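You operate a simulated robot arm through the tools that you are given. There is no shell and no other tool. Be economical: measure what you need, move in short steps, check, and stop when the job is done.

Carry out the task below with a simulated two-armed robot. There is one attempt and no reset: what you move stays moved.

TASK
Zero the depth gauge, gauge the recess of the cover marked JOB 5 and lay in its rubber disc.
Fine: hold the gauge on the blue plate while you press its key; set it centred across the recess; put it back there after; the disc's size is the depth shown.
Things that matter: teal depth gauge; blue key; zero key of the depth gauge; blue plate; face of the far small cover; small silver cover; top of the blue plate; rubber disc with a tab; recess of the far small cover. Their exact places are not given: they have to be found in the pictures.

The check looks at the end state, three seconds after you hand in, the way a careful person would. Anything else that was tipped, shoved, dropped, spilled or broken makes it a failure. Lids that push on must go on centred and level and be pressed home; caps that screw on are set level and turned clockwise until they are tight.

THE ROBOT
Two 7-joint arms with two-finger parallel grippers on one trunk, on a base that drives. Base frame: it is fixed to the floor where the robot stands at the start and does not move with it; the origin is under the middle of the robot, x ahead of it, y to its left, z up. Lengths are in m, angles in rad, forces in N, time in s.
The left shoulder is at the start at [0.07, 0.163, 1.245], the right one opposite. With the tool pointing down near the work surface each hand reaches from about 0.38 to 0.88 m from the robot's upright axis, wherever it stands, measured 20 degrees to its own side. Places, roughly: blue key [0.5, 0.5, 0.9]; zero key of the depth gauge [0.5, 0, 1]; blue plate [0.6, 0, 0.9]; face of the far small cover [0.7, 0, 0.9]; top of the blue plate [0.6, 0, 0.9]; recess of the far small cover [0.7, 0, 0.9]. Payload 3.43 kg a hand.
The TCP of each hand is the grasp point between the finger pads, 0.034 m short of the fingertips. In the tool frame z runs along the fingers and y along their closing line. Largest opening 0.128 m; finger width 0.024, thickness 0.012; the body of the gripper, 0.048 by 0.13 m, starts 0.096 m behind the TCP.
Orientation is told as [roll, pitch, yaw] about the base's x, y, z axes, in that order, counted from this pose: with the fingers straight down and closing along the base's y, the tool's x points along the base's -x, its y along +y and its z along -z.

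THE INTERFACE
- The arms move only by the tool apply_moves. It takes "left_series", "right_series" or both (then of equal length, played together; a hand with none holds still); each is a list of rows, each a list of 7 numbers: the opening in per cent of the stroke, from 0 (shut) to 100 (fully open), then the shift along the base's x, y, z in units of 500 mm (1.0 is 500 mm), then the turn, a rotation vector about the base's x, y, z in units of 45 degrees (1.0 is 45 degrees). In form: [[fingers, dx, dy, dz, ax, ay, az], ...]. A call has 1 to 12 rows; each row is the pose to reach, as a shift and turn from the pose commanded when the call began. A call with a number of a shift or a turn outside -1 to 1 is refused whole. Rows are played at 5 a second. More than 0.05 m and 0.15 rad between two rows, or a gripper value outside its range, and nothing of the call is played. Where a pose cannot be reached the arm comes as near as it can. A force on the tool above 40 N (or 10 N above the force at the start of the call, whichever is more), or a blocked arm, ends the call early, and 0.2 s more pass. The fingers move at their own pace (about 0.153 m/s each) and stop on an object; they squeeze with about 35 N. The grip force told is the motor's: it shows also when the fingers shut on nothing. Time passes only in rows, and 0.2 s behind the last, so rows that repeat a pose let the fingers close. The reply holds the time, the measured pose of the TCP, the force on the tool along the base axes, the opening and the grip force, in the units named above and with some noise.
- Cameras (640 x 400 px; columns grow to the right, rows downward): "scene" is now at [0.127, -0.0009, 1.4719]; the picture's right is [-0.03, -1.00, 0.00], its down [-0.60, 0.02, -0.80] and it looks along [0.80, -0.03, -0.60] (base axes); focal length 293 px, centre (320, 200). "left" rides on the left gripper at [0.076, 0.011, -0.16] in its tool frame; the picture's right is [-0.15, 0.99, 0.00], its down [-0.88, -0.13, -0.46] and it looks along [-0.45, -0.07, 0.89] (tool axes); focal length 234 px, centre (320, 200). "right" rides on the right gripper at [0.076, -0.011, -0.16] in its tool frame; the picture's right is [0.15, 0.99, 0.00], its down [-0.88, 0.13, -0.46] and it looks along [-0.45, 0.07, 0.89] (tool axes); focal length 234 px, centre (320, 200).
- capture(camera): a new picture of that camera. No time passes.
- lift_body(by): slides the trunk up (or, below 0, down) by that many m; the arms and the scene camera ride with it, the base frame stays. It gives what a move gives, with no picture.
- drive_base(legs): drives the robot by 1 to 6 legs, each [ahead, left, turn to the left] in m, m and rad, along the robot's own axes; the way and the turn of a leg run together, so that a leg with both is an arc; at most 1.5 m and 3.142 rad a leg. The arms and the cameras ride along, it lands a little off, and it stops where it bumps. It gives what a move gives.
- head_to(pan, tilt): turns the head with the scene camera to pan (to the left, within 1.501 rad either way) and tilt (down, from -0.506 to 1.204), counted from straight ahead of the robot. It gives what a move gives.
- probe_pixels(camera, pixels): for up to 12 pixels [column, row] of the newest picture of that camera ("zoom" is the newest enlarged one), the place [x, y, z] in the base frame of the surface seen there, good to about 0.002 m, but the place of the scene camera against the robot may be out by one fixed shift of up to 0.018 m in any direction. No time passes.
- enlarge(camera, box): a new picture of the part [left, top, right, bottom] of that camera's present view, enlarged. No time passes.
- close_job(): hands the job in; it is judged then, once.

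Go step by step. Measure first, check grasps and placings, and put right what went wrong. The budget is 80 turns and 70 pictures, counting those below and the enlarged ones. Unless the task says otherwise, let go and move clear before handing in, and close with one line.

The tools are called after "Request:" by a JSON object that holds its "method" and its "body". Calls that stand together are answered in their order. apply_moves: Moves the arms, as the interface text tells. Its arguments: {"type":"object","properties":{"left_series":{"type":"array"},"right_series":{"type":"array"}},"required":[]} The other tools are called the same way: lift_body (by) slides the trunk up or down; drive_base (legs) drives the base; head_to (pan, tilt) turns the head that bears the scene camera; capture (camera) takes a picture; probe_pixels (camera, pixels) gives the place of the surface under pixels of a picture; enlarge (camera, box) takes an enlarged picture of a part of a camera's view; close_job () hands the job in.

At the start:

```text
time: 0.0
left_tcp_pos: [0.582, 0.2474, 1.1268]
left_tcp_rot: [0.0, 0.001, -0.001]
left_wrist_force: [-0.5, 0.4, 0.4]
left_grip_width: 0.128
left_finger_force: 0.0
right_tcp_pos: [0.5549, -0.2304, 1.2198]
right_tcp_rot: [0.0, 0.0, 0.001]
right_wrist_force: [-0.1, -0.2, 0.2]
right_grip_width: 0.1282
right_finger_force: 0.0
trunk travel left (down, up): [-0.725, 0.215]
robot x, y, heading: [-0.0007, -0.0026, -0.002]
head pan, tilt: [-0.033, 0.639]
```

scene: 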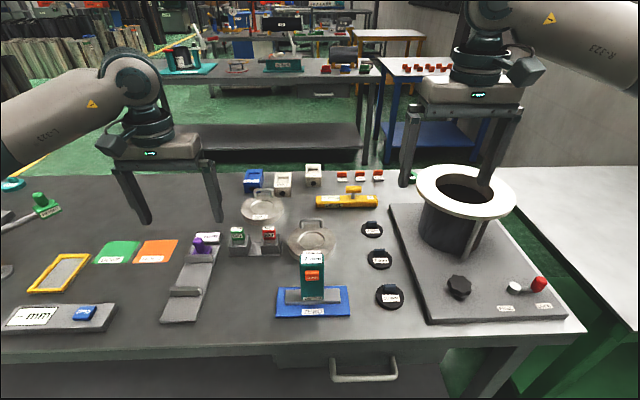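
right: 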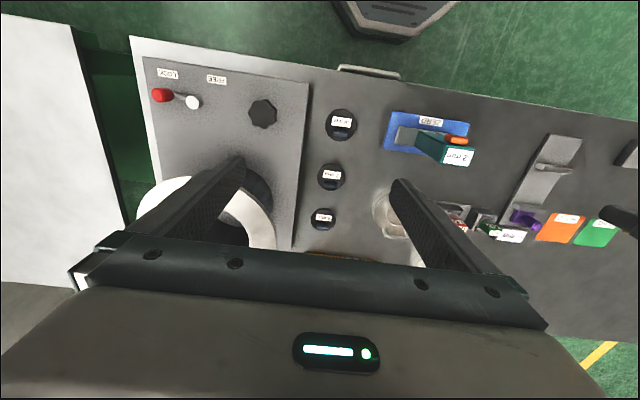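
left: 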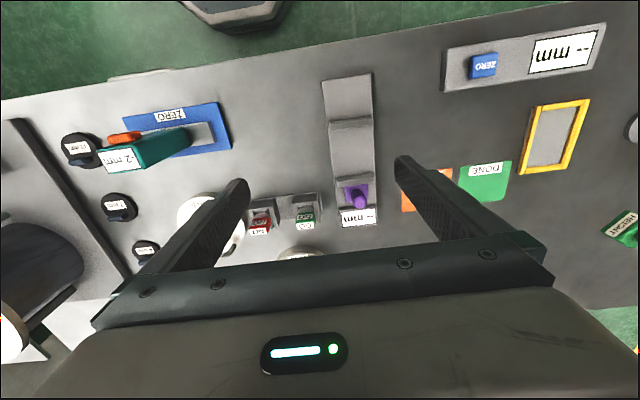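

The scene shows the teal gauge on a blue plate near (312,280), two silver covers near (262,207) and (310,240), and three black discs at right (372,229), (379,259), (389,295). I'll zoom in for details.

Request:
{"method": "enlarge", "body": {"camera": "scene", "box": [220, 160, 420, 325]}}

Request:
{"method": "enlarge", "body": {"camera": "right", "box": [300, 90, 500, 240]}}

Request:
{"method": "enlarge", "body": {"camera": "left", "box": [50, 80, 250, 280]}}

```text
2.42 times, centred on (320, 242) of scene
```

zoom: 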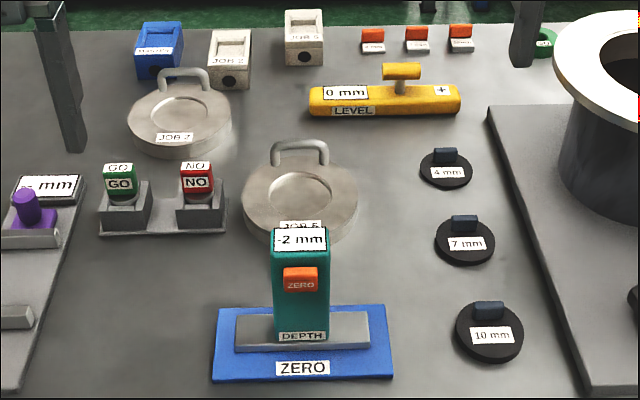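

```text
2.67 times, centred on (400, 165) of right
```

zoom: 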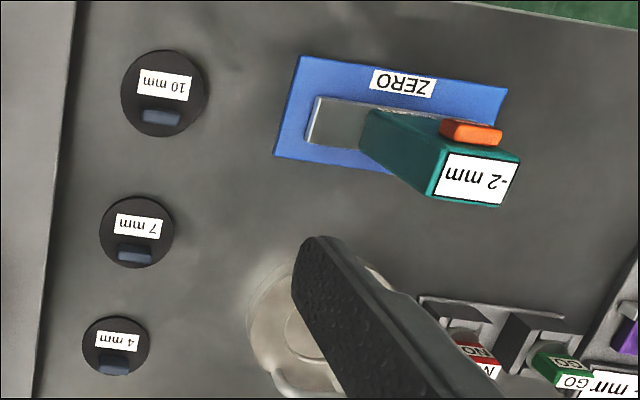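

```text
2.00 times, centred on (150, 180) of left
```

zoom: 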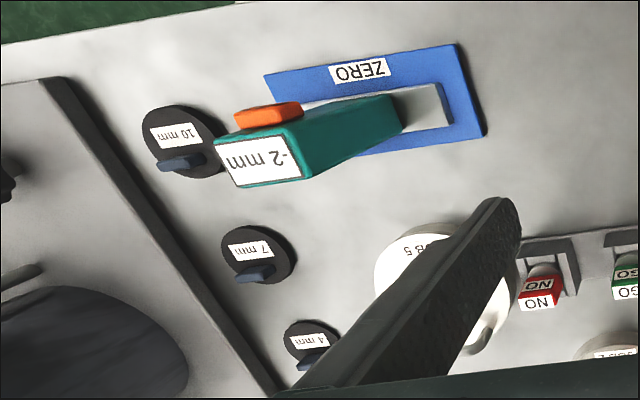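

Near cover at (310,240) reads JOB 5; the gauge reads -2 mm with an orange key on its robot-facing side. I'll probe geometry.

Request:
{"method": "enlarge", "body": {"camera": "scene", "box": [265, 210, 365, 325]}}

Request:
{"method": "probe_pixels", "body": {"camera": "scene", "pixels": [[303, 256], [323, 256], [313, 259], [305, 274], [319, 274], [312, 276], [288, 294], [337, 296], [280, 312], [350, 312], [305, 316], [312, 290]]}}

Request:
{"method": "probe_pixels", "body": {"camera": "right", "pixels": [[395, 120], [387, 148], [470, 124], [459, 155], [398, 130], [410, 128], [396, 142], [447, 160], [472, 161], [450, 139], [380, 200], [374, 215]]}}

Request:
{"method": "probe_pixels", "body": {"camera": "left", "pixels": [[99, 152], [130, 148], [104, 172], [138, 168], [111, 138], [138, 134], [183, 116], [220, 102], [232, 150], [210, 124], [213, 143], [195, 146]]}}

```text
3.48 times, centred on (315, 268) of scene
```

zoom: 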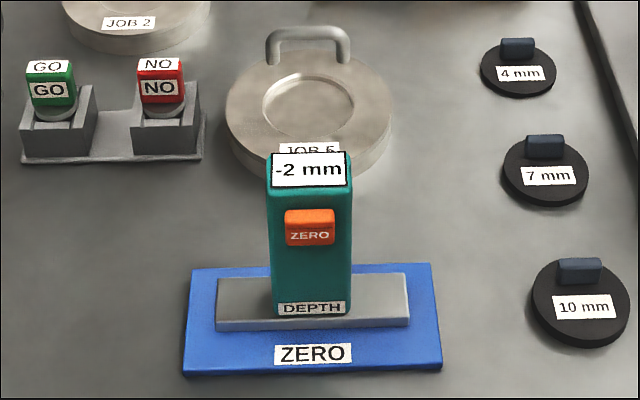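

```text
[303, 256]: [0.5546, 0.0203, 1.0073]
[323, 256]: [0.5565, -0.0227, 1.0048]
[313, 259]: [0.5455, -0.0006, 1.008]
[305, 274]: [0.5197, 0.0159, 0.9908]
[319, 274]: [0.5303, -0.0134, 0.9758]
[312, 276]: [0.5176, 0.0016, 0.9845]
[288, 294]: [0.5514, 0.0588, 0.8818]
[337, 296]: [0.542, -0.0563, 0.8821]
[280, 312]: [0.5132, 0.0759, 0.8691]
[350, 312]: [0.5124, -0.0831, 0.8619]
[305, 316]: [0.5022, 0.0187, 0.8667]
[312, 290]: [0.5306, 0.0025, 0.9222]
```

```text
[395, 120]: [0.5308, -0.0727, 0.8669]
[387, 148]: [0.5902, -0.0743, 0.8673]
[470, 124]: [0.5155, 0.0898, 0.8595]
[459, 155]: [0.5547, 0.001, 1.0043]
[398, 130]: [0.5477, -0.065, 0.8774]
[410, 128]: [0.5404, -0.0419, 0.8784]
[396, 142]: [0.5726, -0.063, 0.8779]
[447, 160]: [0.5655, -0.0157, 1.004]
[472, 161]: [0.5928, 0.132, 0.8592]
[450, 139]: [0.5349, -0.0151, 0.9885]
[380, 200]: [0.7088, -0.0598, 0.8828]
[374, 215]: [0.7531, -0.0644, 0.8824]
```

```text
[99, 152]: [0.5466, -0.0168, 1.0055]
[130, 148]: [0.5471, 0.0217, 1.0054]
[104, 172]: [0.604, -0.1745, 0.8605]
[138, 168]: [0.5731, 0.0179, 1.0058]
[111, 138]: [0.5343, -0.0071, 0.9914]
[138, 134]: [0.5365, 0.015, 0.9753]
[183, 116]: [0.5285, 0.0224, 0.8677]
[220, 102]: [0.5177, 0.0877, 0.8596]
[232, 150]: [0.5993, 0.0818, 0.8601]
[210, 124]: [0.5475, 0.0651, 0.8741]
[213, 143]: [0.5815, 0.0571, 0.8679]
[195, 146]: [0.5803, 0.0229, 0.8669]
```

The gauge body is about x 0.537–0.578, y −0.019–0.023, with its top at 1.005; the plate top is 0.867. I'll bring the right hand above the gauge, which also gives it a clear view of the cover.

Request:
{"method": "apply_moves", "body": {"right_series": [[100, 0, 0.093, 0, 0, 0, 0], [100, 0, 0.186, 0, 0, 0, 0], [100, 0, 0.279, 0, 0, 0, 0], [100, 0, 0.372, 0, 0, 0, 0], [100, 0.006, 0.465, 0, 0, 0, 0], [100, 0.006, 0.465, 0, 0, 0, 0]]}}

Request:
{"method": "capture", "body": {"camera": "right"}}

```text
time: 1.4
left_tcp_pos: [0.5825, 0.2464, 1.126]
left_tcp_rot: [0.003, -0.001, 0.0]
left_wrist_force: [-0.5, -1.4, -0.1]
left_grip_width: 0.1279
left_finger_force: 0.1
right_tcp_pos: [0.5588, 0.0013, 1.22]
right_tcp_rot: [0.001, -0.001, -0.001]
right_wrist_force: [-0.7, 0.0, -0.7]
right_grip_width: 0.1279
right_finger_force: 0.1
trunk travel left (down, up): [-0.725, 0.215]
robot x, y, heading: [0.0005, -0.0027, 0.005]
head pan, tilt: [-0.033, 0.639]
```

```text
62 pictures are left
```

right: 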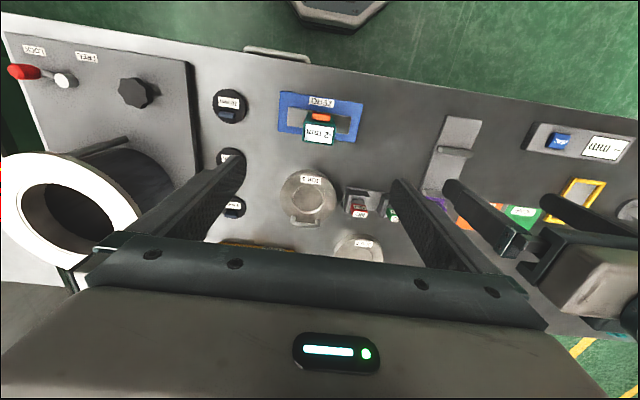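

Request:
{"method": "enlarge", "body": {"camera": "right", "box": [260, 80, 380, 260]}}

```text
2.22 times, centred on (320, 170) of right
```

zoom: 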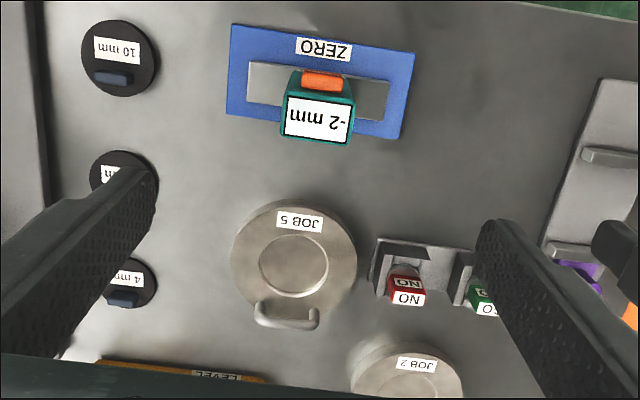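

Request:
{"method": "probe_pixels", "body": {"camera": "zoom", "pixels": [[254, 264], [333, 264], [293, 228], [293, 299], [293, 264], [275, 250], [310, 280], [236, 255], [350, 258], [299, 206], [262, 312], [318, 318]]}}

Request:
{"method": "probe_pixels", "body": {"camera": "zoom", "pixels": [[250, 78], [388, 98], [253, 63], [390, 80], [250, 100], [386, 118], [289, 96], [347, 99], [283, 135], [346, 140], [305, 82], [340, 84]]}}

Request:
{"method": "probe_pixels", "body": {"camera": "zoom", "pixels": [[113, 78], [82, 55], [157, 55], [119, 22], [119, 95], [95, 165], [110, 297], [125, 262], [235, 26], [413, 58], [403, 137], [228, 110]]}}

```text
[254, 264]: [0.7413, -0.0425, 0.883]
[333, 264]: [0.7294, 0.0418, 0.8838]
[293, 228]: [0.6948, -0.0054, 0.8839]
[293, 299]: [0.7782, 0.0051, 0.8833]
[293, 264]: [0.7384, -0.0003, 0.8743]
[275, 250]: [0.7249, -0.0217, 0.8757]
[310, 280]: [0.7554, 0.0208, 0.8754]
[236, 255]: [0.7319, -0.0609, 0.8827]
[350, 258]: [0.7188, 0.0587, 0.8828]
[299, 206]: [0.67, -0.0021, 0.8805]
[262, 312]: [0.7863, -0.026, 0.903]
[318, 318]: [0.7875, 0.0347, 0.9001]
```

```text
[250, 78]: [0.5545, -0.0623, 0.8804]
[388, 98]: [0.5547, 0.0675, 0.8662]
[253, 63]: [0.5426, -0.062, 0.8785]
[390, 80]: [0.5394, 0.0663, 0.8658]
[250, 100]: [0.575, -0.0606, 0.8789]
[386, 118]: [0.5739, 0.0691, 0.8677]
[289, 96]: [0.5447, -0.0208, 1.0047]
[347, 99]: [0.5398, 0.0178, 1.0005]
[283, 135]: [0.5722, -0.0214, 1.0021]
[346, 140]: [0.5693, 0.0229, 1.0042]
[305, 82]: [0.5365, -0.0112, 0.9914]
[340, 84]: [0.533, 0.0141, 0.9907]
```

```text
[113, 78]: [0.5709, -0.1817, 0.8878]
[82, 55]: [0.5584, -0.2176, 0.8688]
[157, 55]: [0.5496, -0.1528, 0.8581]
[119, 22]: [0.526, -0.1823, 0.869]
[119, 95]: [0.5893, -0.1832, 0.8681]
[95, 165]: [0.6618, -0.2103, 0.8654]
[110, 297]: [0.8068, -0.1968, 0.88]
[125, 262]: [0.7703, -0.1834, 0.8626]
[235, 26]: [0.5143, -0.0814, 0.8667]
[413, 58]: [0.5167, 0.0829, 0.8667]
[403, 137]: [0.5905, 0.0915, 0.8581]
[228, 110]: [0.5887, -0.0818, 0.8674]
```

The JOB 5 recess centre is about (0.736, 0.000), face 0.883, floor about 0.875. The gauge centre is about (0.559, 0.001). I'll lower the right hand and grip the gauge body.

Request:
{"method": "apply_moves", "body": {"right_series": [[100, 0, 0, -0.085, 0, 0, 0], [100, 0, 0, -0.17, 0, 0, 0], [100, 0, 0, -0.255, 0, 0, 0], [100, 0, 0, -0.34, 0, 0, 0], [100, 0, 0, -0.425, 0, 0, 0], [100, 0, 0, -0.51, 0, 0, 0], [100, 0, 0, -0.51, 0, 0, 0], [30, 0, 0, -0.51, 0, 0, 0], [30, 0, 0, -0.51, 0, 0, 0], [0, 0, 0, -0.51, 0, 0, 0], [0, 0, 0, -0.51, 0, 0, 0]]}}

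Request:
{"method": "capture", "body": {"camera": "left"}}

Request:
{"method": "capture", "body": {"camera": "scene"}}

```text
time: 3.8
left_tcp_pos: [0.5818, 0.2474, 1.1258]
left_tcp_rot: [0.0, 0.001, 0.001]
left_wrist_force: [-0.6, -0.5, -0.7]
left_grip_width: 0.1279
left_finger_force: 0.0
right_tcp_pos: [0.5582, 0.0021, 0.9651]
right_tcp_rot: [0.0, -0.001, 0.001]
right_wrist_force: [-1.0, 0.4, 0.3]
right_grip_width: 0.0518
right_finger_force: 35.1
trunk travel left (down, up): [-0.725, 0.215]
robot x, y, heading: [0.0034, 0.0036, 0.001]
head pan, tilt: [-0.033, 0.639]
```

```text
60 pictures are left
```

left: 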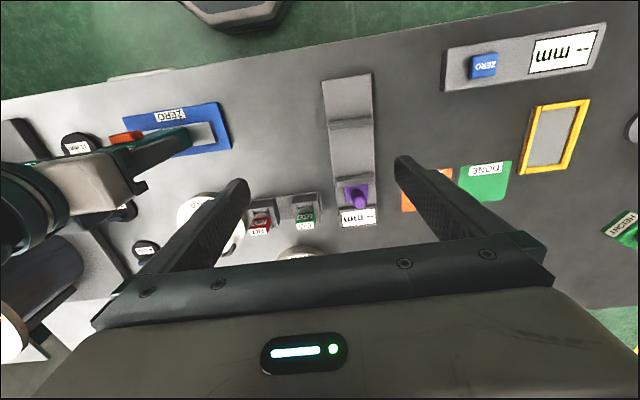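

```text
59 pictures are left
```

scene: 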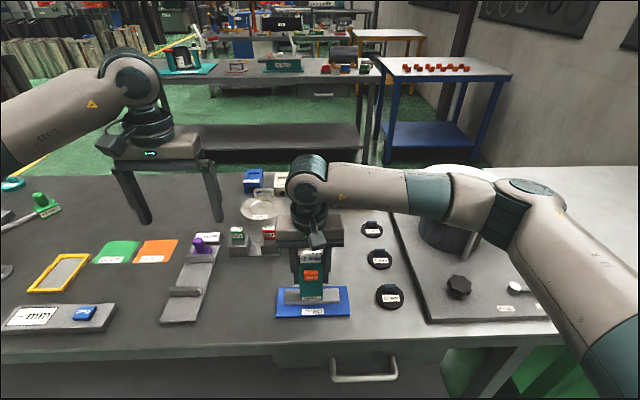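

The gauge is gripped (0.052 wide). Next I'll close the left hand, tilt it 45° forward and stage it to the left of the key.

Request:
{"method": "apply_moves", "body": {"left_series": [[60, -0.04, 0, -0.04, 0, -0.167, 0], [20, -0.08, 0, -0.08, 0, -0.333, 0], [0, -0.12, 0, -0.12, 0, -0.5, 0], [0, -0.16, 0, -0.16, 0, -0.667, 0], [0, -0.2, 0, -0.21, 0, -0.833, 0], [0, -0.224, 0, -0.252, 0, -1, 0], [0, -0.224, 0, -0.252, 0, -1, 0], [0, -0.224, 0, -0.252, 0, -1, 0]]}}

Request:
{"method": "capture", "body": {"camera": "scene"}}

```text
time: 5.6
left_tcp_pos: [0.5335, 0.2524, 0.9808]
left_tcp_rot: [-0.001, -0.785, 0.0]
left_wrist_force: [0.7, 0.1, 0.4]
left_grip_width: 0.0
left_finger_force: 33.0
left hand out of reach, approached as far as the arm can: row 5, 6, 7, 8
right_tcp_pos: [0.5589, 0.003, 0.9646]
right_tcp_rot: [0.0, 0.001, 0.0]
right_wrist_force: [-0.3, -0.6, -0.4]
right_grip_width: 0.0519
right_finger_force: 34.7
trunk travel left (down, up): [-0.725, 0.215]
robot x, y, heading: [0.002, -0.0015, -0.001]
head pan, tilt: [-0.033, 0.639]
```

```text
58 pictures are left
```

scene: 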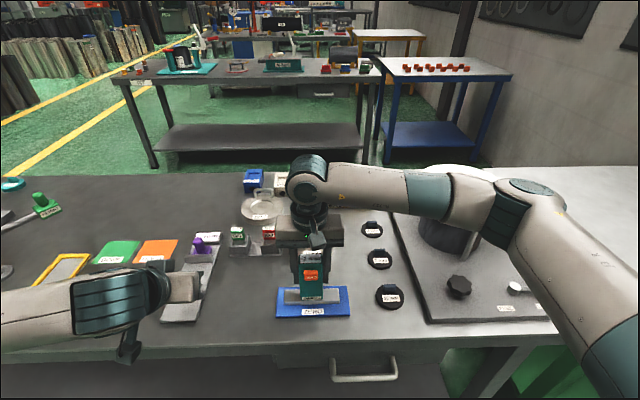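

The 45° forward tilt is out of reach (it stopped at x 0.5335). Instead I'll lean the left hand sideways so its body sits at +y, and press with the finger's flat side in +x. First I'll bring it back to vertical.

Request:
{"method": "apply_moves", "body": {"left_series": [[0, 0, 0.03, 0.04, 0, 0.167, 0], [0, 0, 0.06, 0.08, 0, 0.333, 0], [0, 0, 0.09, 0.12, 0, 0.5, 0], [0, 0, 0.12, 0.16, 0, 0.667, 0], [0, 0, 0.15, 0.2, 0, 0.833, 0], [0, 0, 0.18, 0.2, 0, 1, 0], [0, 0, 0.18, 0.2, 0, 1, 0]]}}

```text
time: 7.2
left_tcp_pos: [0.5341, 0.3416, 1.0839]
left_tcp_rot: [-0.001, 0.002, 0.001]
left_wrist_force: [0.0, -0.7, -0.7]
left_grip_width: 0.0
left_finger_force: 33.2
right_tcp_pos: [0.5583, 0.0023, 0.9657]
right_tcp_rot: [0.001, 0.001, 0.001]
right_wrist_force: [1.1, -0.4, 0.8]
right_grip_width: 0.0519
right_finger_force: 35.2
trunk travel left (down, up): [-0.725, 0.215]
robot x, y, heading: [-0.0028, 0.001, 0.002]
head pan, tilt: [-0.033, 0.639]
```

Request:
{"method": "apply_moves", "body": {"left_series": [[0, -0.015, 0, 0, -0.167, 0, 0], [0, -0.03, 0, 0, -0.333, 0, 0], [0, -0.045, 0, 0, -0.5, 0, 0], [0, -0.06, 0, 0, -0.667, 0, 0], [0, -0.075, 0, 0, -0.833, 0, 0], [0, -0.088, 0, 0, -1, 0, 0], [0, -0.088, 0, 0, -1, 0, 0]]}}

Request:
{"method": "apply_moves", "body": {"left_series": [[0, 0, -0.04, 0, -0.11, 0, 0], [0, 0, -0.08, 0, -0.22, 0, 0], [0, 0, -0.12, 0, -0.33, 0, 0], [0, 0, -0.12, 0, -0.33, 0, 0]]}}

Request:
{"method": "capture", "body": {"camera": "scene"}}

```text
time: 8.8
left_tcp_pos: [0.4908, 0.3417, 1.0831]
left_tcp_rot: [-0.787, -0.001, -0.002]
left_wrist_force: [-0.5, -0.6, -0.5]
left_grip_width: 0.0
left_finger_force: 33.1
right_tcp_pos: [0.5577, 0.0025, 0.9652]
right_tcp_rot: [-0.001, -0.001, -0.001]
right_wrist_force: [-0.9, 1.3, 0.5]
right_grip_width: 0.0517
right_finger_force: 35.2
trunk travel left (down, up): [-0.725, 0.215]
robot x, y, heading: [0.0023, 0.0012, -0.002]
head pan, tilt: [-0.033, 0.639]
```

```text
time: 9.8
left_tcp_pos: [0.49, 0.2824, 1.0836]
left_tcp_rot: [-1.046, 0.0, -0.001]
left_wrist_force: [0.1, -0.8, -0.4]
left_grip_width: 0.0
left_finger_force: 32.9
right_tcp_pos: [0.5586, 0.0024, 0.9642]
right_tcp_rot: [0.0, 0.001, 0.0]
right_wrist_force: [-0.5, 0.0, 0.5]
right_grip_width: 0.0519
right_finger_force: 35.2
trunk travel left (down, up): [-0.725, 0.215]
robot x, y, heading: [0.0028, -0.0017, 0.004]
head pan, tilt: [-0.033, 0.639]
```

```text
57 pictures are left
```

scene: 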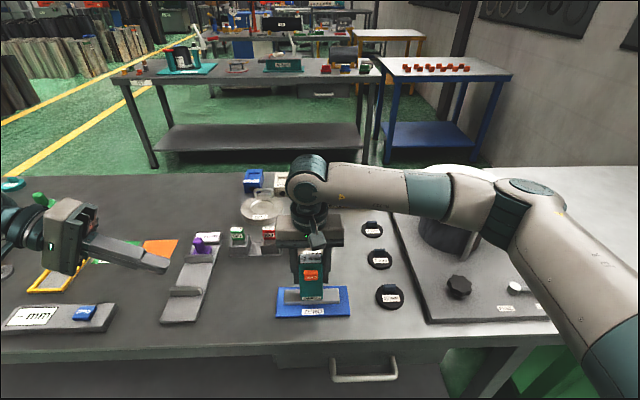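

The lean works. I'll sweep in to in front of the key, leaving a gap in x.

Request:
{"method": "apply_moves", "body": {"left_series": [[0, 0, -0.02, -0.06, 0, 0, 0], [0, 0, -0.05, -0.12, 0, 0, 0], [0, 0, -0.1, -0.181, 0, 0, 0], [0, 0, -0.18, -0.181, 0, 0, 0], [0, 0, -0.26, -0.181, 0, 0, 0], [0, 0, -0.34, -0.181, 0, 0, 0], [0, 0, -0.42, -0.181, 0, 0, 0], [0, 0, -0.48, -0.181, 0, 0, 0], [0, 0, -0.522, -0.181, 0, 0, 0], [0, 0, -0.522, -0.181, 0, 0, 0]]}}

Request:
{"method": "enlarge", "body": {"camera": "scene", "box": [220, 200, 400, 330]}}

Request:
{"method": "enlarge", "body": {"camera": "right", "box": [220, 20, 440, 200]}}

```text
time: 12.0
left_tcp_pos: [0.4905, 0.0208, 0.9917]
left_tcp_rot: [-1.047, 0.0, -0.001]
left_wrist_force: [0.2, -0.3, -0.1]
left_grip_width: 0.0
left_finger_force: 33.4
right_tcp_pos: [0.5589, 0.0022, 0.9631]
right_tcp_rot: [0.001, 0.001, -0.001]
right_wrist_force: [0.6, 0.2, -0.1]
right_grip_width: 0.0518
right_finger_force: 34.3
trunk travel left (down, up): [-0.725, 0.215]
robot x, y, heading: [0.0011, -0.0012, -0.002]
head pan, tilt: [-0.033, 0.639]
```

```text
3.08 times, centred on (310, 265) of scene
```

zoom: 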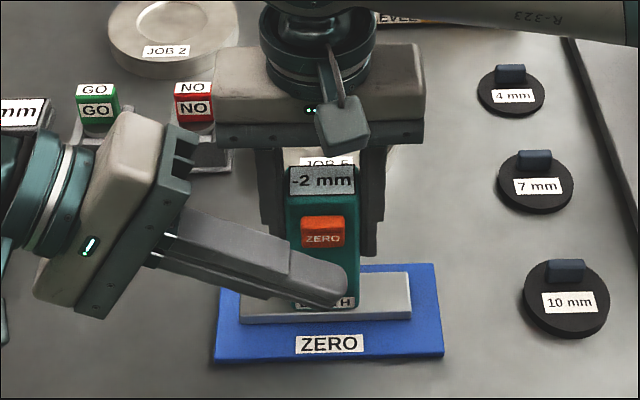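

```text
2.22 times, centred on (330, 110) of right
```

zoom: 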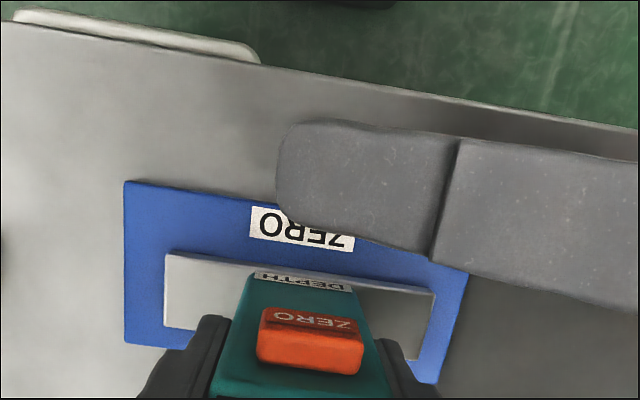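

Fingers are in front of the body; I'll probe finger and key heights.

Request:
{"method": "enlarge", "body": {"camera": "scene", "box": [270, 230, 350, 310]}}

Request:
{"method": "probe_pixels", "body": {"camera": "right", "pixels": [[327, 85], [330, 95], [365, 83], [330, 130], [315, 130], [340, 132], [326, 141], [312, 140], [342, 143], [328, 125]]}}

```text
5.00 times, centred on (310, 270) of scene
```

zoom: 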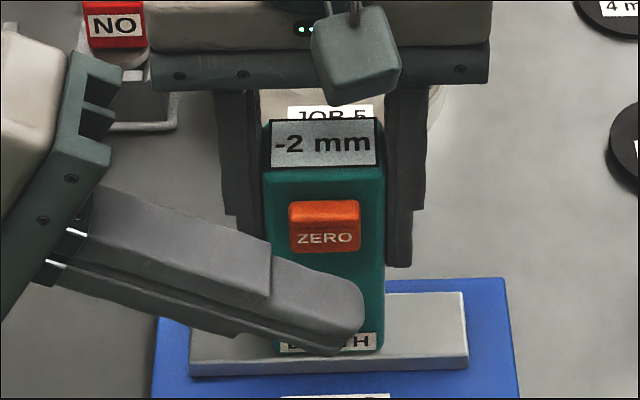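

```text
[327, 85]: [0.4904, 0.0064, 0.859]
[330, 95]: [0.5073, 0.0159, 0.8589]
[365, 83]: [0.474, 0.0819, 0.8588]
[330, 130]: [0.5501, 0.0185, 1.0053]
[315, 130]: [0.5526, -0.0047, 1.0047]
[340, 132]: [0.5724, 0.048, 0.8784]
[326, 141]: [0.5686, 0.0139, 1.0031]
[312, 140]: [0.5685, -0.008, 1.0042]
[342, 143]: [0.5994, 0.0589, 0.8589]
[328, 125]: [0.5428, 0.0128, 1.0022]
```

Request:
{"method": "probe_pixels", "body": {"camera": "zoom", "pixels": [[325, 238], [295, 245], [355, 245], [325, 225], [325, 213], [325, 250], [310, 290], [350, 300], [310, 270], [310, 325], [325, 150]]}}

```text
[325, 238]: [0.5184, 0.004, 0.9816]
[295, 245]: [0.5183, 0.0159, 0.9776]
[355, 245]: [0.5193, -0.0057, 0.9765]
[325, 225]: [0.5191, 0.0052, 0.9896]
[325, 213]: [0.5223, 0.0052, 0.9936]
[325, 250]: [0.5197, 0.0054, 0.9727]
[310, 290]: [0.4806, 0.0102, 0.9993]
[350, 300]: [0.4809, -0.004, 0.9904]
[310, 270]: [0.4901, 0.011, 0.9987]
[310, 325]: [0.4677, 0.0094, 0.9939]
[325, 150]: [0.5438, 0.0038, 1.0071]
```

Finger and key heights match (z about 0.982). Pressing gently in +x.

Request:
{"method": "apply_moves", "body": {"left_series": [[0, 0.02, 0, 0, 0, 0, 0], [0, 0.04, 0, 0, 0, 0, 0], [0, 0.046, 0, 0, 0, 0, 0], [0, 0.05, 0, 0, 0, 0, 0], [0, 0.054, 0, 0, 0, 0, 0], [0, 0.057, 0, 0, 0, 0, 0], [0, 0.057, 0, 0, 0, 0, 0]]}}

Request:
{"method": "enlarge", "body": {"camera": "scene", "box": [270, 230, 350, 310]}}

```text
time: 13.6
left_tcp_pos: [0.5188, 0.0213, 0.9935]
left_tcp_rot: [-1.044, 0.003, -0.001]
left_wrist_force: [-1.8, 0.8, 0.1]
left_grip_width: 0.0
left_finger_force: 33.3
right_tcp_pos: [0.5579, 0.0021, 0.9654]
right_tcp_rot: [0.001, 0.001, 0.0]
right_wrist_force: [1.0, 0.2, -0.6]
right_grip_width: 0.052
right_finger_force: 35.2
trunk travel left (down, up): [-0.725, 0.215]
robot x, y, heading: [-0.0003, -0.0009, 0.001]
head pan, tilt: [-0.033, 0.639]
```

```text
5.00 times, centred on (310, 270) of scene
```

zoom: 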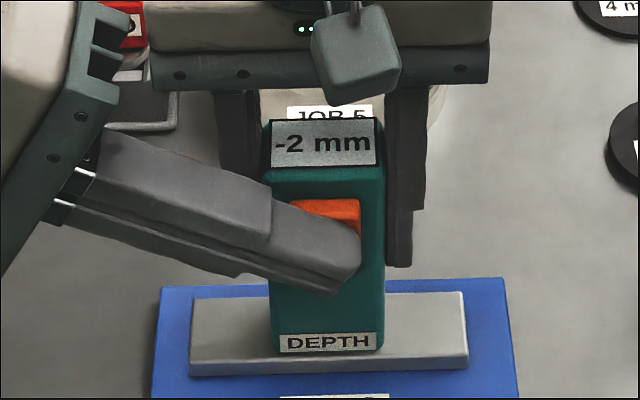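

Request:
{"method": "apply_moves", "body": {"left_series": [[0, 0.003, 0, 0, 0, 0, 0], [0, 0.006, 0, 0, 0, 0, 0], [0, 0.008, 0, 0, 0, 0, 0], [0, 0.008, 0, 0, 0, 0, 0]]}}

Request:
{"method": "enlarge", "body": {"camera": "scene", "box": [270, 230, 350, 310]}}

```text
time: 14.6
left_tcp_pos: [0.5225, 0.0207, 0.9922]
left_tcp_rot: [-1.044, 0.004, 0.001]
left_wrist_force: [-4.4, -0.9, -0.2]
left_grip_width: 0.0001
left_finger_force: 33.5
right_tcp_pos: [0.5586, 0.0016, 0.9652]
right_tcp_rot: [0.0, -0.001, 0.0]
right_wrist_force: [4.3, 0.6, 1.0]
right_grip_width: 0.0519
right_finger_force: 34.8
trunk travel left (down, up): [-0.725, 0.215]
robot x, y, heading: [-0.0029, -0.0016, 0.003]
head pan, tilt: [-0.033, 0.639]
```

```text
5.00 times, centred on (310, 270) of scene
```

zoom: 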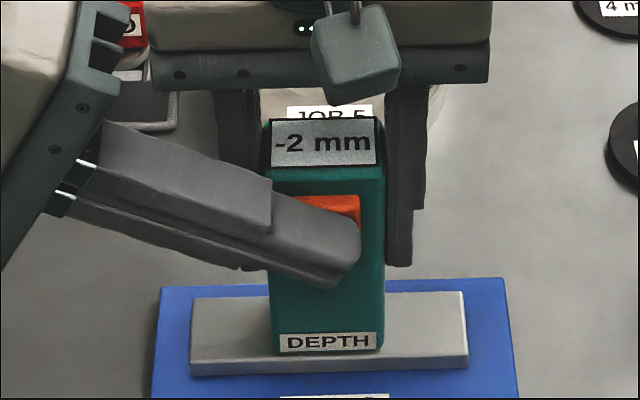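

Request:
{"method": "apply_moves", "body": {"left_series": [[0, 0.002, 0, 0, 0, 0, 0], [0, 0.004, 0, 0, 0, 0, 0], [0, 0.006, 0, 0, 0, 0, 0], [0, 0.006, 0, 0, 0, 0, 0], [0, 0.006, 0, 0, 0, 0, 0]]}}

Request:
{"method": "enlarge", "body": {"camera": "scene", "box": [270, 230, 350, 310]}}

```text
time: 15.8
left_tcp_pos: [0.5254, 0.0217, 0.9924]
left_tcp_rot: [-1.045, 0.003, -0.001]
left_wrist_force: [-19.8, 3.1, 3.1]
left_grip_width: 0.0
left_finger_force: 33.3
right_tcp_pos: [0.5587, 0.0021, 0.9651]
right_tcp_rot: [0.0, 0.001, -0.002]
right_wrist_force: [19.7, -3.1, -2.1]
right_grip_width: 0.0518
right_finger_force: 34.9
trunk travel left (down, up): [-0.725, 0.215]
robot x, y, heading: [-0.0027, -0.0022, 0.004]
head pan, tilt: [-0.033, 0.639]
```

```text
5.00 times, centred on (310, 270) of scene
```

zoom: 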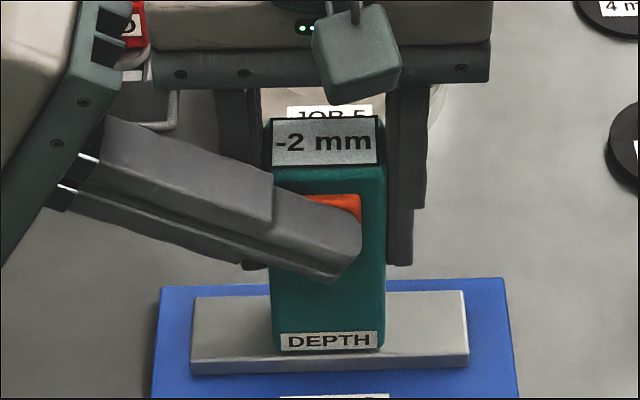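

About 20 N and the key seems bottomed, but the display is still -2. I'll back off and look.

Request:
{"method": "apply_moves", "body": {"left_series": [[0, -0.01, 0, 0, 0, 0, 0], [0, -0.03, 0, 0, 0, 0, 0], [0, -0.06, 0, 0, 0, 0, 0], [0, -0.06, 0, 0, 0, 0, 0]]}}

Request:
{"method": "enlarge", "body": {"camera": "scene", "box": [270, 230, 350, 310]}}

```text
time: 16.8
left_tcp_pos: [0.4954, 0.0206, 0.9933]
left_tcp_rot: [-1.045, 0.0, 0.0]
left_wrist_force: [0.3, -0.3, -0.4]
left_grip_width: 0.0
left_finger_force: 32.9
right_tcp_pos: [0.5586, 0.0034, 0.9651]
right_tcp_rot: [0.0, 0.001, 0.0]
right_wrist_force: [-0.4, 0.1, -0.2]
right_grip_width: 0.0521
right_finger_force: 34.8
trunk travel left (down, up): [-0.725, 0.215]
robot x, y, heading: [0.0003, -0.0022, 0.003]
head pan, tilt: [-0.033, 0.639]
```

```text
5.00 times, centred on (310, 270) of scene
```

zoom: 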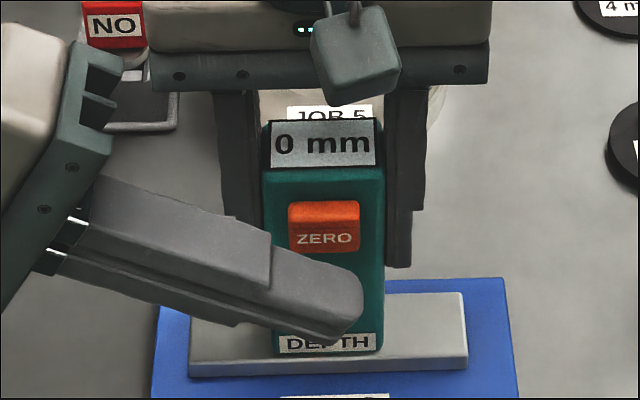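

The gauge reads 0 mm. I'll retract the left hand, then lift the gauge and carry it above the JOB 5 cover.

Request:
{"method": "apply_moves", "body": {"left_series": [[0, -0.02, 0.06, 0, 0, 0, 0], [0, -0.02, 0.14, 0, 0, 0, 0], [0, -0.02, 0.22, 0.02, 0, 0, 0], [0, -0.02, 0.3, 0.06, 0, 0, 0], [0, -0.02, 0.38, 0.1, 0, 0, 0], [0, -0.02, 0.46, 0.14, 0, 0, 0], [0, -0.02, 0.54, 0.18, 0, 0, 0], [0, -0.02, 0.6, 0.2, 0, 0, 0], [0, -0.02, 0.64, 0.2, 0, 0, 0]]}}

Request:
{"method": "apply_moves", "body": {"right_series": [[0, 0, 0, 0.05, 0, 0, 0], [0, 0, 0, 0.1, 0, 0, 0], [0, 0, 0, 0.16, 0, 0, 0], [0, 0.08, 0, 0.16, 0, 0, 0], [0, 0.16, 0, 0.16, 0, 0, 0], [0, 0.24, -0.004, 0.16, 0, 0, 0], [0, 0.32, -0.004, 0.16, 0, 0, 0], [0, 0.355, -0.004, 0.16, 0, 0, 0], [0, 0.355, -0.004, 0.16, 0, 0, 0]]}}

Request:
{"method": "enlarge", "body": {"camera": "scene", "box": [250, 180, 370, 270]}}

Request:
{"method": "capture", "body": {"camera": "right"}}

```text
time: 18.8
left_tcp_pos: [0.4863, 0.3421, 1.0922]
left_tcp_rot: [-1.044, 0.002, 0.0]
left_wrist_force: [0.3, 0.2, -0.2]
left_grip_width: 0.0001
left_finger_force: 33.1
right_tcp_pos: [0.5584, 0.0023, 0.9649]
right_tcp_rot: [0.0, 0.0, -0.001]
right_wrist_force: [0.7, 0.9, -0.1]
right_grip_width: 0.0518
right_finger_force: 34.9
trunk travel left (down, up): [-0.725, 0.215]
robot x, y, heading: [0.0042, -0.0002, -0.004]
head pan, tilt: [-0.033, 0.639]
```

```text
time: 20.8
left_tcp_pos: [0.4855, 0.3414, 1.0914]
left_tcp_rot: [-1.044, 0.002, -0.002]
left_wrist_force: [0.4, 0.7, 0.2]
left_grip_width: 0.0002
left_finger_force: 33.3
right_tcp_pos: [0.7383, 0.0005, 1.0462]
right_tcp_rot: [0.0, 0.001, 0.002]
right_wrist_force: [-0.7, 0.4, -2.5]
right_grip_width: 0.0516
right_finger_force: 35.4
trunk travel left (down, up): [-0.725, 0.215]
robot x, y, heading: [0.0011, 0.0013, 0.001]
head pan, tilt: [-0.033, 0.639]
```

```text
4.44 times, centred on (310, 225) of scene
```

zoom: 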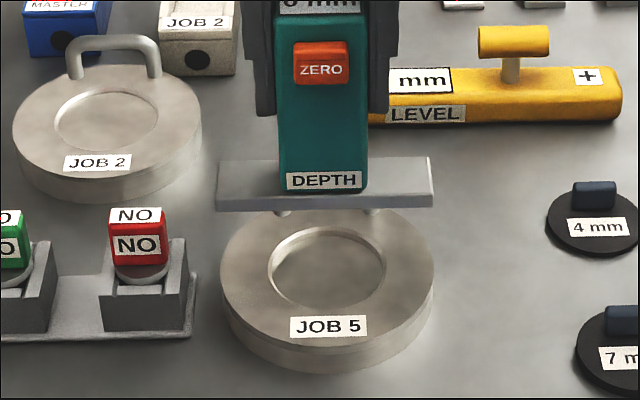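

```text
48 pictures are left
```

right: 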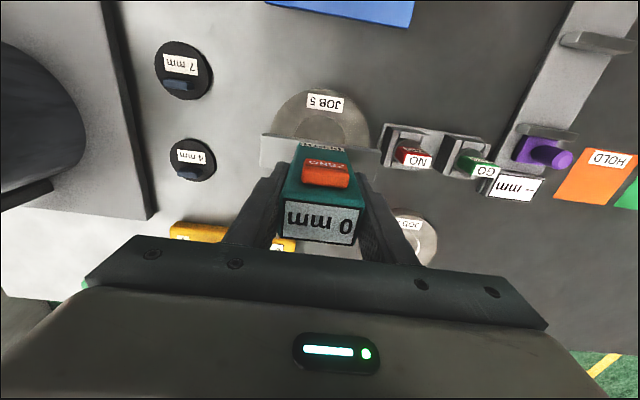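

Request:
{"method": "probe_pixels", "body": {"camera": "zoom", "pixels": [[264, 268], [390, 265], [327, 224], [327, 314], [225, 270], [430, 265], [222, 196], [428, 194], [222, 170], [428, 166], [325, 205], [310, 320]]}}

Request:
{"method": "probe_pixels", "body": {"camera": "right", "pixels": [[268, 140], [268, 160], [375, 155], [375, 170], [290, 215], [355, 215], [295, 100], [355, 105], [320, 93]]}}

```text
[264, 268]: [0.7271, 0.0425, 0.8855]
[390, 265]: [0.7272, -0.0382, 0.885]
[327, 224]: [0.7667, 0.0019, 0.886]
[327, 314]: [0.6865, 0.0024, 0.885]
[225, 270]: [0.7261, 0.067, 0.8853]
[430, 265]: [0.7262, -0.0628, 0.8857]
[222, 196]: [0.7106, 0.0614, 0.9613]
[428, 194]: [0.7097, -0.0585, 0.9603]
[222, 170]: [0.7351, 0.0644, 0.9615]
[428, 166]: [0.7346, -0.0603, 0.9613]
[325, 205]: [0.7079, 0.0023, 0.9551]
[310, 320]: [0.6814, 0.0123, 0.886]
```

```text
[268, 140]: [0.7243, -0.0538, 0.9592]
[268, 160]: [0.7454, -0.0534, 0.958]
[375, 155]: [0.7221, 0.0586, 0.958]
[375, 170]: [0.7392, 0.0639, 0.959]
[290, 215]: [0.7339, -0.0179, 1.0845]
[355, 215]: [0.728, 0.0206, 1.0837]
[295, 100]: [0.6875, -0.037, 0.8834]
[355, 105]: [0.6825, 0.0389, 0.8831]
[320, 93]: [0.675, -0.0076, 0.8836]
```

The foot centre matches the recess centre in y and is about 2 mm too far in x. I'll correct that and lower the gauge onto the face.

Request:
{"method": "apply_moves", "body": {"right_series": [[0, -0.004, -0.001, -0.03, 0, 0, 0], [0, -0.004, -0.001, -0.07, 0, 0, 0], [0, -0.004, -0.001, -0.1, 0, 0, 0], [0, -0.004, -0.001, -0.118, 0, 0, 0], [0, -0.004, -0.001, -0.123, 0, 0, 0], [0, -0.004, -0.001, -0.127, 0, 0, 0], [0, -0.004, -0.001, -0.13, 0, 0, 0], [0, -0.004, -0.001, -0.13, 0, 0, 0]]}}

Request:
{"method": "enlarge", "body": {"camera": "scene", "box": [250, 180, 370, 270]}}

```text
time: 22.6
left_tcp_pos: [0.4838, 0.3415, 1.092]
left_tcp_rot: [-1.046, 0.002, 0.0]
left_wrist_force: [0.2, 0.0, 0.4]
left_grip_width: 0.0
left_finger_force: 32.8
right_tcp_pos: [0.734, 0.0006, 0.9807]
right_tcp_rot: [0.0, -0.002, 0.001]
right_wrist_force: [2.8, 1.4, 6.3]
right_grip_width: 0.0519
right_finger_force: 35.1
trunk travel left (down, up): [-0.725, 0.215]
robot x, y, heading: [0.0013, 0.0028, -0.002]
head pan, tilt: [-0.033, 0.639]
```

```text
4.44 times, centred on (310, 225) of scene
```

zoom: 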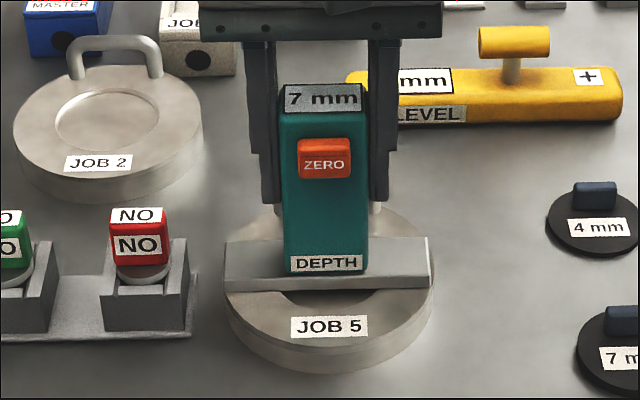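

It shows 7 mm with about 6 N contact. I'll let the gauge stand free briefly to confirm the reading, then re-grip.

Request:
{"method": "apply_moves", "body": {"right_series": [[55, 0, 0, 0, 0, 0, 0], [55, 0, 0, 0, 0, 0, 0], [55, 0, 0, 0, 0, 0, 0]]}}

Request:
{"method": "enlarge", "body": {"camera": "scene", "box": [250, 180, 370, 270]}}

Request:
{"method": "apply_moves", "body": {"right_series": [[20, 0, 0, 0, 0, 0, 0], [0, 0, 0, 0, 0, 0, 0], [0, 0, 0, 0, 0, 0, 0], [0, 0, 0, 0, 0, 0, 0]]}}

```text
time: 23.4
left_tcp_pos: [0.4852, 0.34, 1.0928]
left_tcp_rot: [-1.046, 0.003, 0.0]
left_wrist_force: [0.2, 0.3, -0.3]
left_grip_width: 0.0
left_finger_force: 32.9
right_tcp_pos: [0.7333, 0.0012, 0.9799]
right_tcp_rot: [0.001, -0.001, 0.0]
right_wrist_force: [1.5, 1.6, 0.1]
right_grip_width: 0.0706
right_finger_force: 0.1
trunk travel left (down, up): [-0.725, 0.215]
robot x, y, heading: [0.0035, -0.0019, 0.001]
head pan, tilt: [-0.033, 0.639]
```

```text
4.44 times, centred on (310, 225) of scene
```

zoom: 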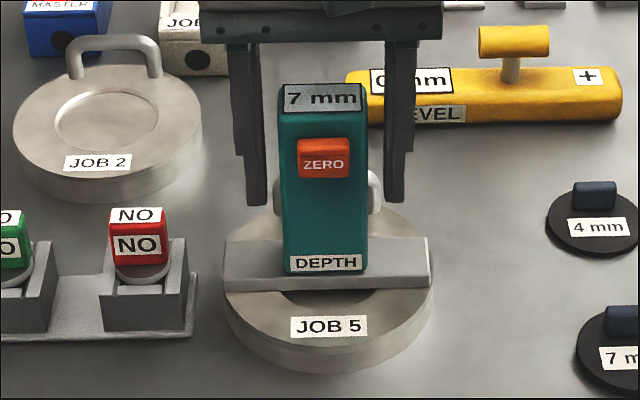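

```text
time: 24.4
left_tcp_pos: [0.4849, 0.3425, 1.0919]
left_tcp_rot: [-1.044, 0.001, 0.0]
left_wrist_force: [-1.0, 0.5, 0.3]
left_grip_width: 0.0002
left_finger_force: 32.9
right_tcp_pos: [0.7344, 0.0006, 0.979]
right_tcp_rot: [0.0, 0.001, -0.001]
right_wrist_force: [-0.8, 0.0, -0.9]
right_grip_width: 0.0515
right_finger_force: 35.4
trunk travel left (down, up): [-0.725, 0.215]
robot x, y, heading: [-0.0023, -0.0047, -0.0]
head pan, tilt: [-0.033, 0.639]
```

7 mm is confirmed with the gauge free. Now I'll carry it back onto the blue plate.

Request:
{"method": "apply_moves", "body": {"right_series": [[0, 0, 0, 0.06, 0, 0, 0], [0, 0, 0, 0.12, 0, 0, 0], [0, -0.09, 0.001, 0.12, 0, 0, 0], [0, -0.18, 0.002, 0.12, 0, 0, 0], [0, -0.27, 0.003, 0.12, 0, 0, 0], [0, -0.35, 0.003, 0.12, 0, 0, 0], [0, -0.35, 0.003, 0.06, 0, 0, 0], [0, -0.35, 0.003, 0, 0, 0, 0], [0, -0.35, 0.003, -0.022, 0, 0, 0], [0, -0.35, 0.003, -0.028, 0, 0, 0], [0, -0.35, 0.003, -0.032, 0, 0, 0], [0, -0.35, 0.003, -0.032, 0, 0, 0]]}}

Request:
{"method": "enlarge", "body": {"camera": "scene", "box": [240, 220, 380, 325]}}

```text
time: 27.0
left_tcp_pos: [0.4847, 0.3415, 1.092]
left_tcp_rot: [-1.045, -0.001, 0.0]
left_wrist_force: [-0.1, -0.2, 0.5]
left_grip_width: 0.0001
left_finger_force: 33.1
right_tcp_pos: [0.5606, 0.0019, 0.9644]
right_tcp_rot: [-0.001, 0.0, -0.002]
right_wrist_force: [1.1, 1.0, 0.2]
right_grip_width: 0.052
right_finger_force: 34.7
trunk travel left (down, up): [-0.725, 0.215]
robot x, y, heading: [-0.0022, -0.0038, -0.003]
head pan, tilt: [-0.033, 0.639]
```

```text
3.81 times, centred on (310, 272) of scene
```

zoom: 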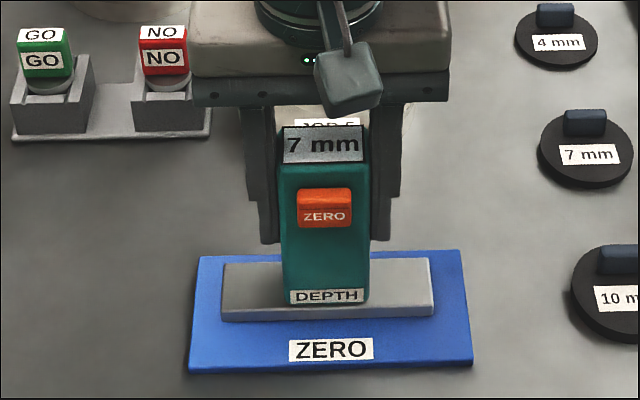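

Request:
{"method": "apply_moves", "body": {"right_series": [[0, 0, 0, -0.002, 0, 0, 0], [0, 0, 0, -0.004, 0, 0, 0], [0, 0, 0, -0.004, 0, 0, 0]]}}

Request:
{"method": "enlarge", "body": {"camera": "scene", "box": [240, 220, 380, 325]}}

```text
time: 27.8
left_tcp_pos: [0.485, 0.3421, 1.0925]
left_tcp_rot: [-1.046, 0.001, 0.0]
left_wrist_force: [0.3, -0.2, -0.4]
left_grip_width: 0.0001
left_finger_force: 32.7
right_tcp_pos: [0.5596, 0.0023, 0.9637]
right_tcp_rot: [0.003, -0.002, 0.0]
right_wrist_force: [6.0, -2.0, 18.2]
right_grip_width: 0.0516
right_finger_force: 34.9
trunk travel left (down, up): [-0.725, 0.215]
robot x, y, heading: [-0.0003, -0.004, 0.001]
head pan, tilt: [-0.033, 0.639]
```

```text
3.81 times, centred on (310, 272) of scene
```

zoom: 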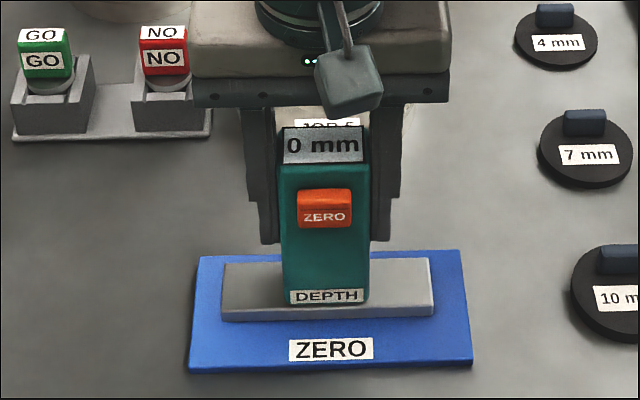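

Seated and reading 0 mm. I'll release, rise, and go look at the 7 mm disc.

Request:
{"method": "apply_moves", "body": {"right_series": [[0, 0, 0, 0.003, 0, 0, 0], [60, 0, 0, 0.003, 0, 0, 0], [100, 0, 0, 0.003, 0, 0, 0], [100, 0, 0, 0.003, 0, 0, 0], [100, 0, 0, 0.05, 0, 0, 0], [100, 0, 0, 0.13, 0, 0, 0], [100, 0, 0, 0.22, 0, 0, 0], [100, 0, -0.09, 0.3, 0, 0, 0], [100, 0, -0.18, 0.32, 0, 0, 0], [100, 0, -0.27, 0.32, 0, 0, 0], [100, 0, -0.36, 0.32, 0, 0, 0], [100, 0, -0.38, 0.32, 0, 0, 0]]}}

Request:
{"method": "capture", "body": {"camera": "right"}}

Request:
{"method": "capture", "body": {"camera": "scene"}}

```text
refused: row 8 steps farther than a row can; nothing moved
```

```text
43 pictures are left
```

right: 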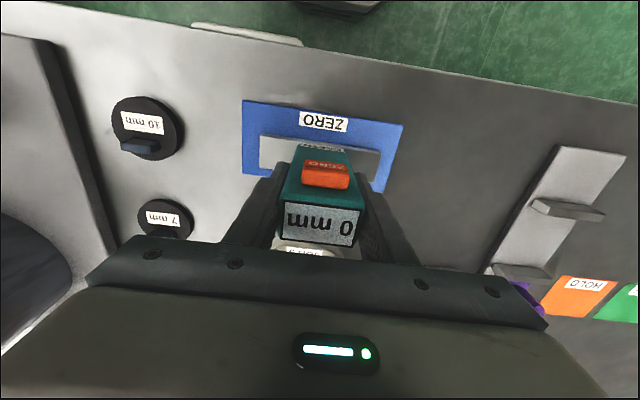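

```text
42 pictures are left
```

scene: 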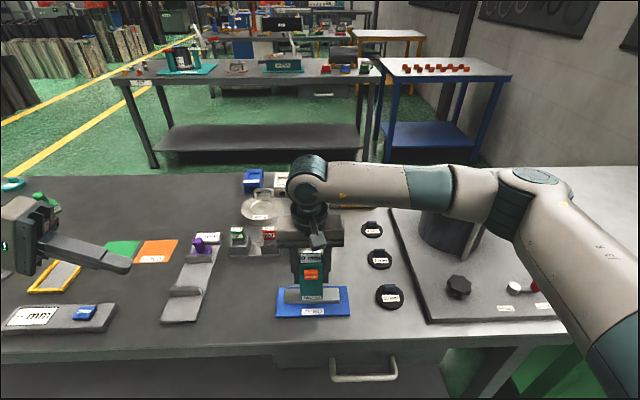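

A step was too large; I'll redo it with smaller rows.

Request:
{"method": "apply_moves", "body": {"right_series": [[0, 0, 0, 0.003, 0, 0, 0], [60, 0, 0, 0.003, 0, 0, 0], [100, 0, 0, 0.003, 0, 0, 0], [100, 0, 0, 0.003, 0, 0, 0], [100, 0, 0, 0.06, 0, 0, 0], [100, 0, 0, 0.14, 0, 0, 0], [100, 0, 0, 0.22, 0, 0, 0], [100, 0, -0.06, 0.28, 0, 0, 0], [100, 0, -0.14, 0.32, 0, 0, 0], [100, 0, -0.22, 0.32, 0, 0, 0], [100, 0, -0.3, 0.32, 0, 0, 0], [100, 0, -0.38, 0.32, 0, 0, 0]]}}

Request:
{"method": "capture", "body": {"camera": "right"}}

Request:
{"method": "capture", "body": {"camera": "scene"}}

```text
time: 30.4
left_tcp_pos: [0.486, 0.3397, 1.0926]
left_tcp_rot: [-1.043, -0.001, -0.001]
left_wrist_force: [-0.8, -0.2, 0.3]
left_grip_width: 0.0
left_finger_force: 32.9
right_tcp_pos: [0.5593, -0.1913, 1.1212]
right_tcp_rot: [0.002, -0.001, 0.001]
right_wrist_force: [0.1, -0.2, 0.1]
right_grip_width: 0.1282
right_finger_force: 0.0
trunk travel left (down, up): [-0.725, 0.215]
robot x, y, heading: [0.0015, -0.0003, 0.002]
head pan, tilt: [-0.033, 0.639]
```

```text
41 pictures are left
```

right: 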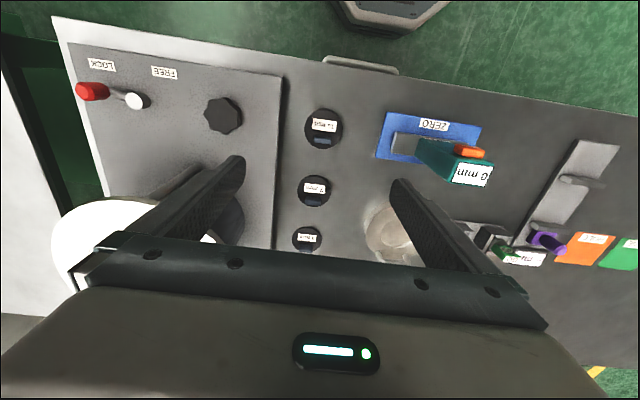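

```text
40 pictures are left
```

scene: 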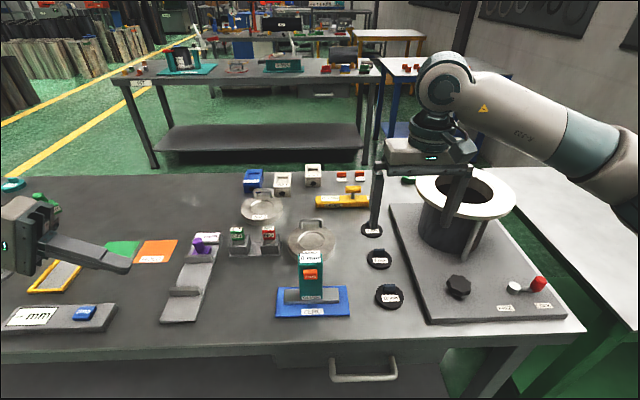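

Request:
{"method": "enlarge", "body": {"camera": "right", "box": [280, 155, 360, 255]}}

Request:
{"method": "enlarge", "body": {"camera": "scene", "box": [350, 230, 420, 290]}}

```text
4.00 times, centred on (320, 205) of right
```

zoom: 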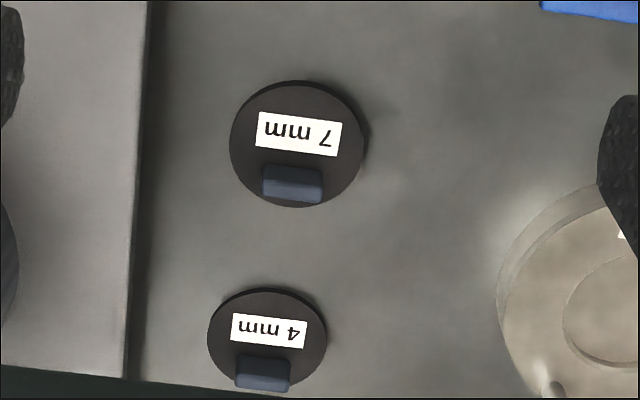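

```text
6.67 times, centred on (385, 260) of scene
```

zoom: 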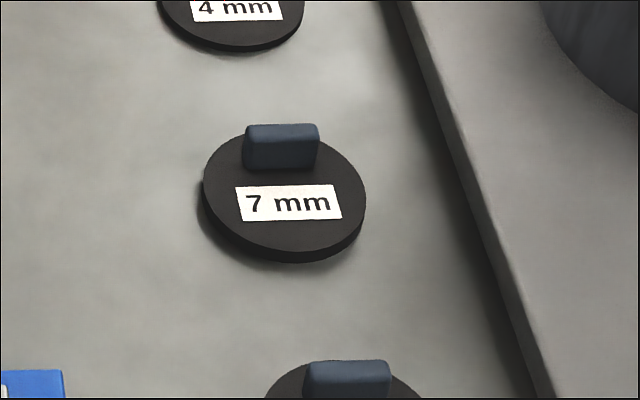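

Request:
{"method": "probe_pixels", "body": {"camera": "right", "pixels": [[307.5, 198.5], [319, 199.5], [313, 199], [307, 203], [319, 204], [313, 204.5], [299, 191], [328.5, 191], [315, 177.5], [303, 203], [323, 204], [314, 190]]}}

Request:
{"method": "probe_pixels", "body": {"camera": "zoom", "pixels": [[247, 150], [316, 148], [281, 160], [249, 132], [314, 130], [281, 127], [281, 135], [208, 190], [360, 195], [285, 245], [230, 150], [335, 150]]}}

```text
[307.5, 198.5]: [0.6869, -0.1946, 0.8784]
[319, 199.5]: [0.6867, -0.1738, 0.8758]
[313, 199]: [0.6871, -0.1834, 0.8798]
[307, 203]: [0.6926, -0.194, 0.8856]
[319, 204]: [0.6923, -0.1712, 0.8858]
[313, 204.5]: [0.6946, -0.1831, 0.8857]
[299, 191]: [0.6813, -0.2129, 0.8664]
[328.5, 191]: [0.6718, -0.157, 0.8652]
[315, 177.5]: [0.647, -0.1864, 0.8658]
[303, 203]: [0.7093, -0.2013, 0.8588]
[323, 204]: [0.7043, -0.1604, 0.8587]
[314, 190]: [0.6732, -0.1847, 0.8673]
```

```text
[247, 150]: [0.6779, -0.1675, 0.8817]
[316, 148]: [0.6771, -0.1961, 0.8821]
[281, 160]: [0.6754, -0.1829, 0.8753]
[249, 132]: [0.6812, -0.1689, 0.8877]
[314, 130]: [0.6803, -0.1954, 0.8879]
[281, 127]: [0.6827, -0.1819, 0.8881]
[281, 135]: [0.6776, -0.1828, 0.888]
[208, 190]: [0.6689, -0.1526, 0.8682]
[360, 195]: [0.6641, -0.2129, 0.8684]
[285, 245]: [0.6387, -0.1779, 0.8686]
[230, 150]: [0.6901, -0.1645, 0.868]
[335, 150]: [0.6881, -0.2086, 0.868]
```

Tab is about x 0.687–0.696, y −0.197…−0.170, top 0.886; disc centre is about (0.6766, −0.185). I'll check the pot flange for clearance before descending.

Request:
{"method": "probe_pixels", "body": {"camera": "scene", "pixels": [[418, 190], [422, 200], [435, 208], [460, 213], [500, 213], [420, 180], [440, 230], [428, 215]]}}

```text
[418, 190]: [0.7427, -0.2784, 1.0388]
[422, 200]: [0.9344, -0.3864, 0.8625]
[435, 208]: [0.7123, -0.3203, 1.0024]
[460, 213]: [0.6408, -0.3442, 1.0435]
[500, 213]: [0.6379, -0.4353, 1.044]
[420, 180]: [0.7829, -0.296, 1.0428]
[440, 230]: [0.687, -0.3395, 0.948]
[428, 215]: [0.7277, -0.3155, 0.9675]
```

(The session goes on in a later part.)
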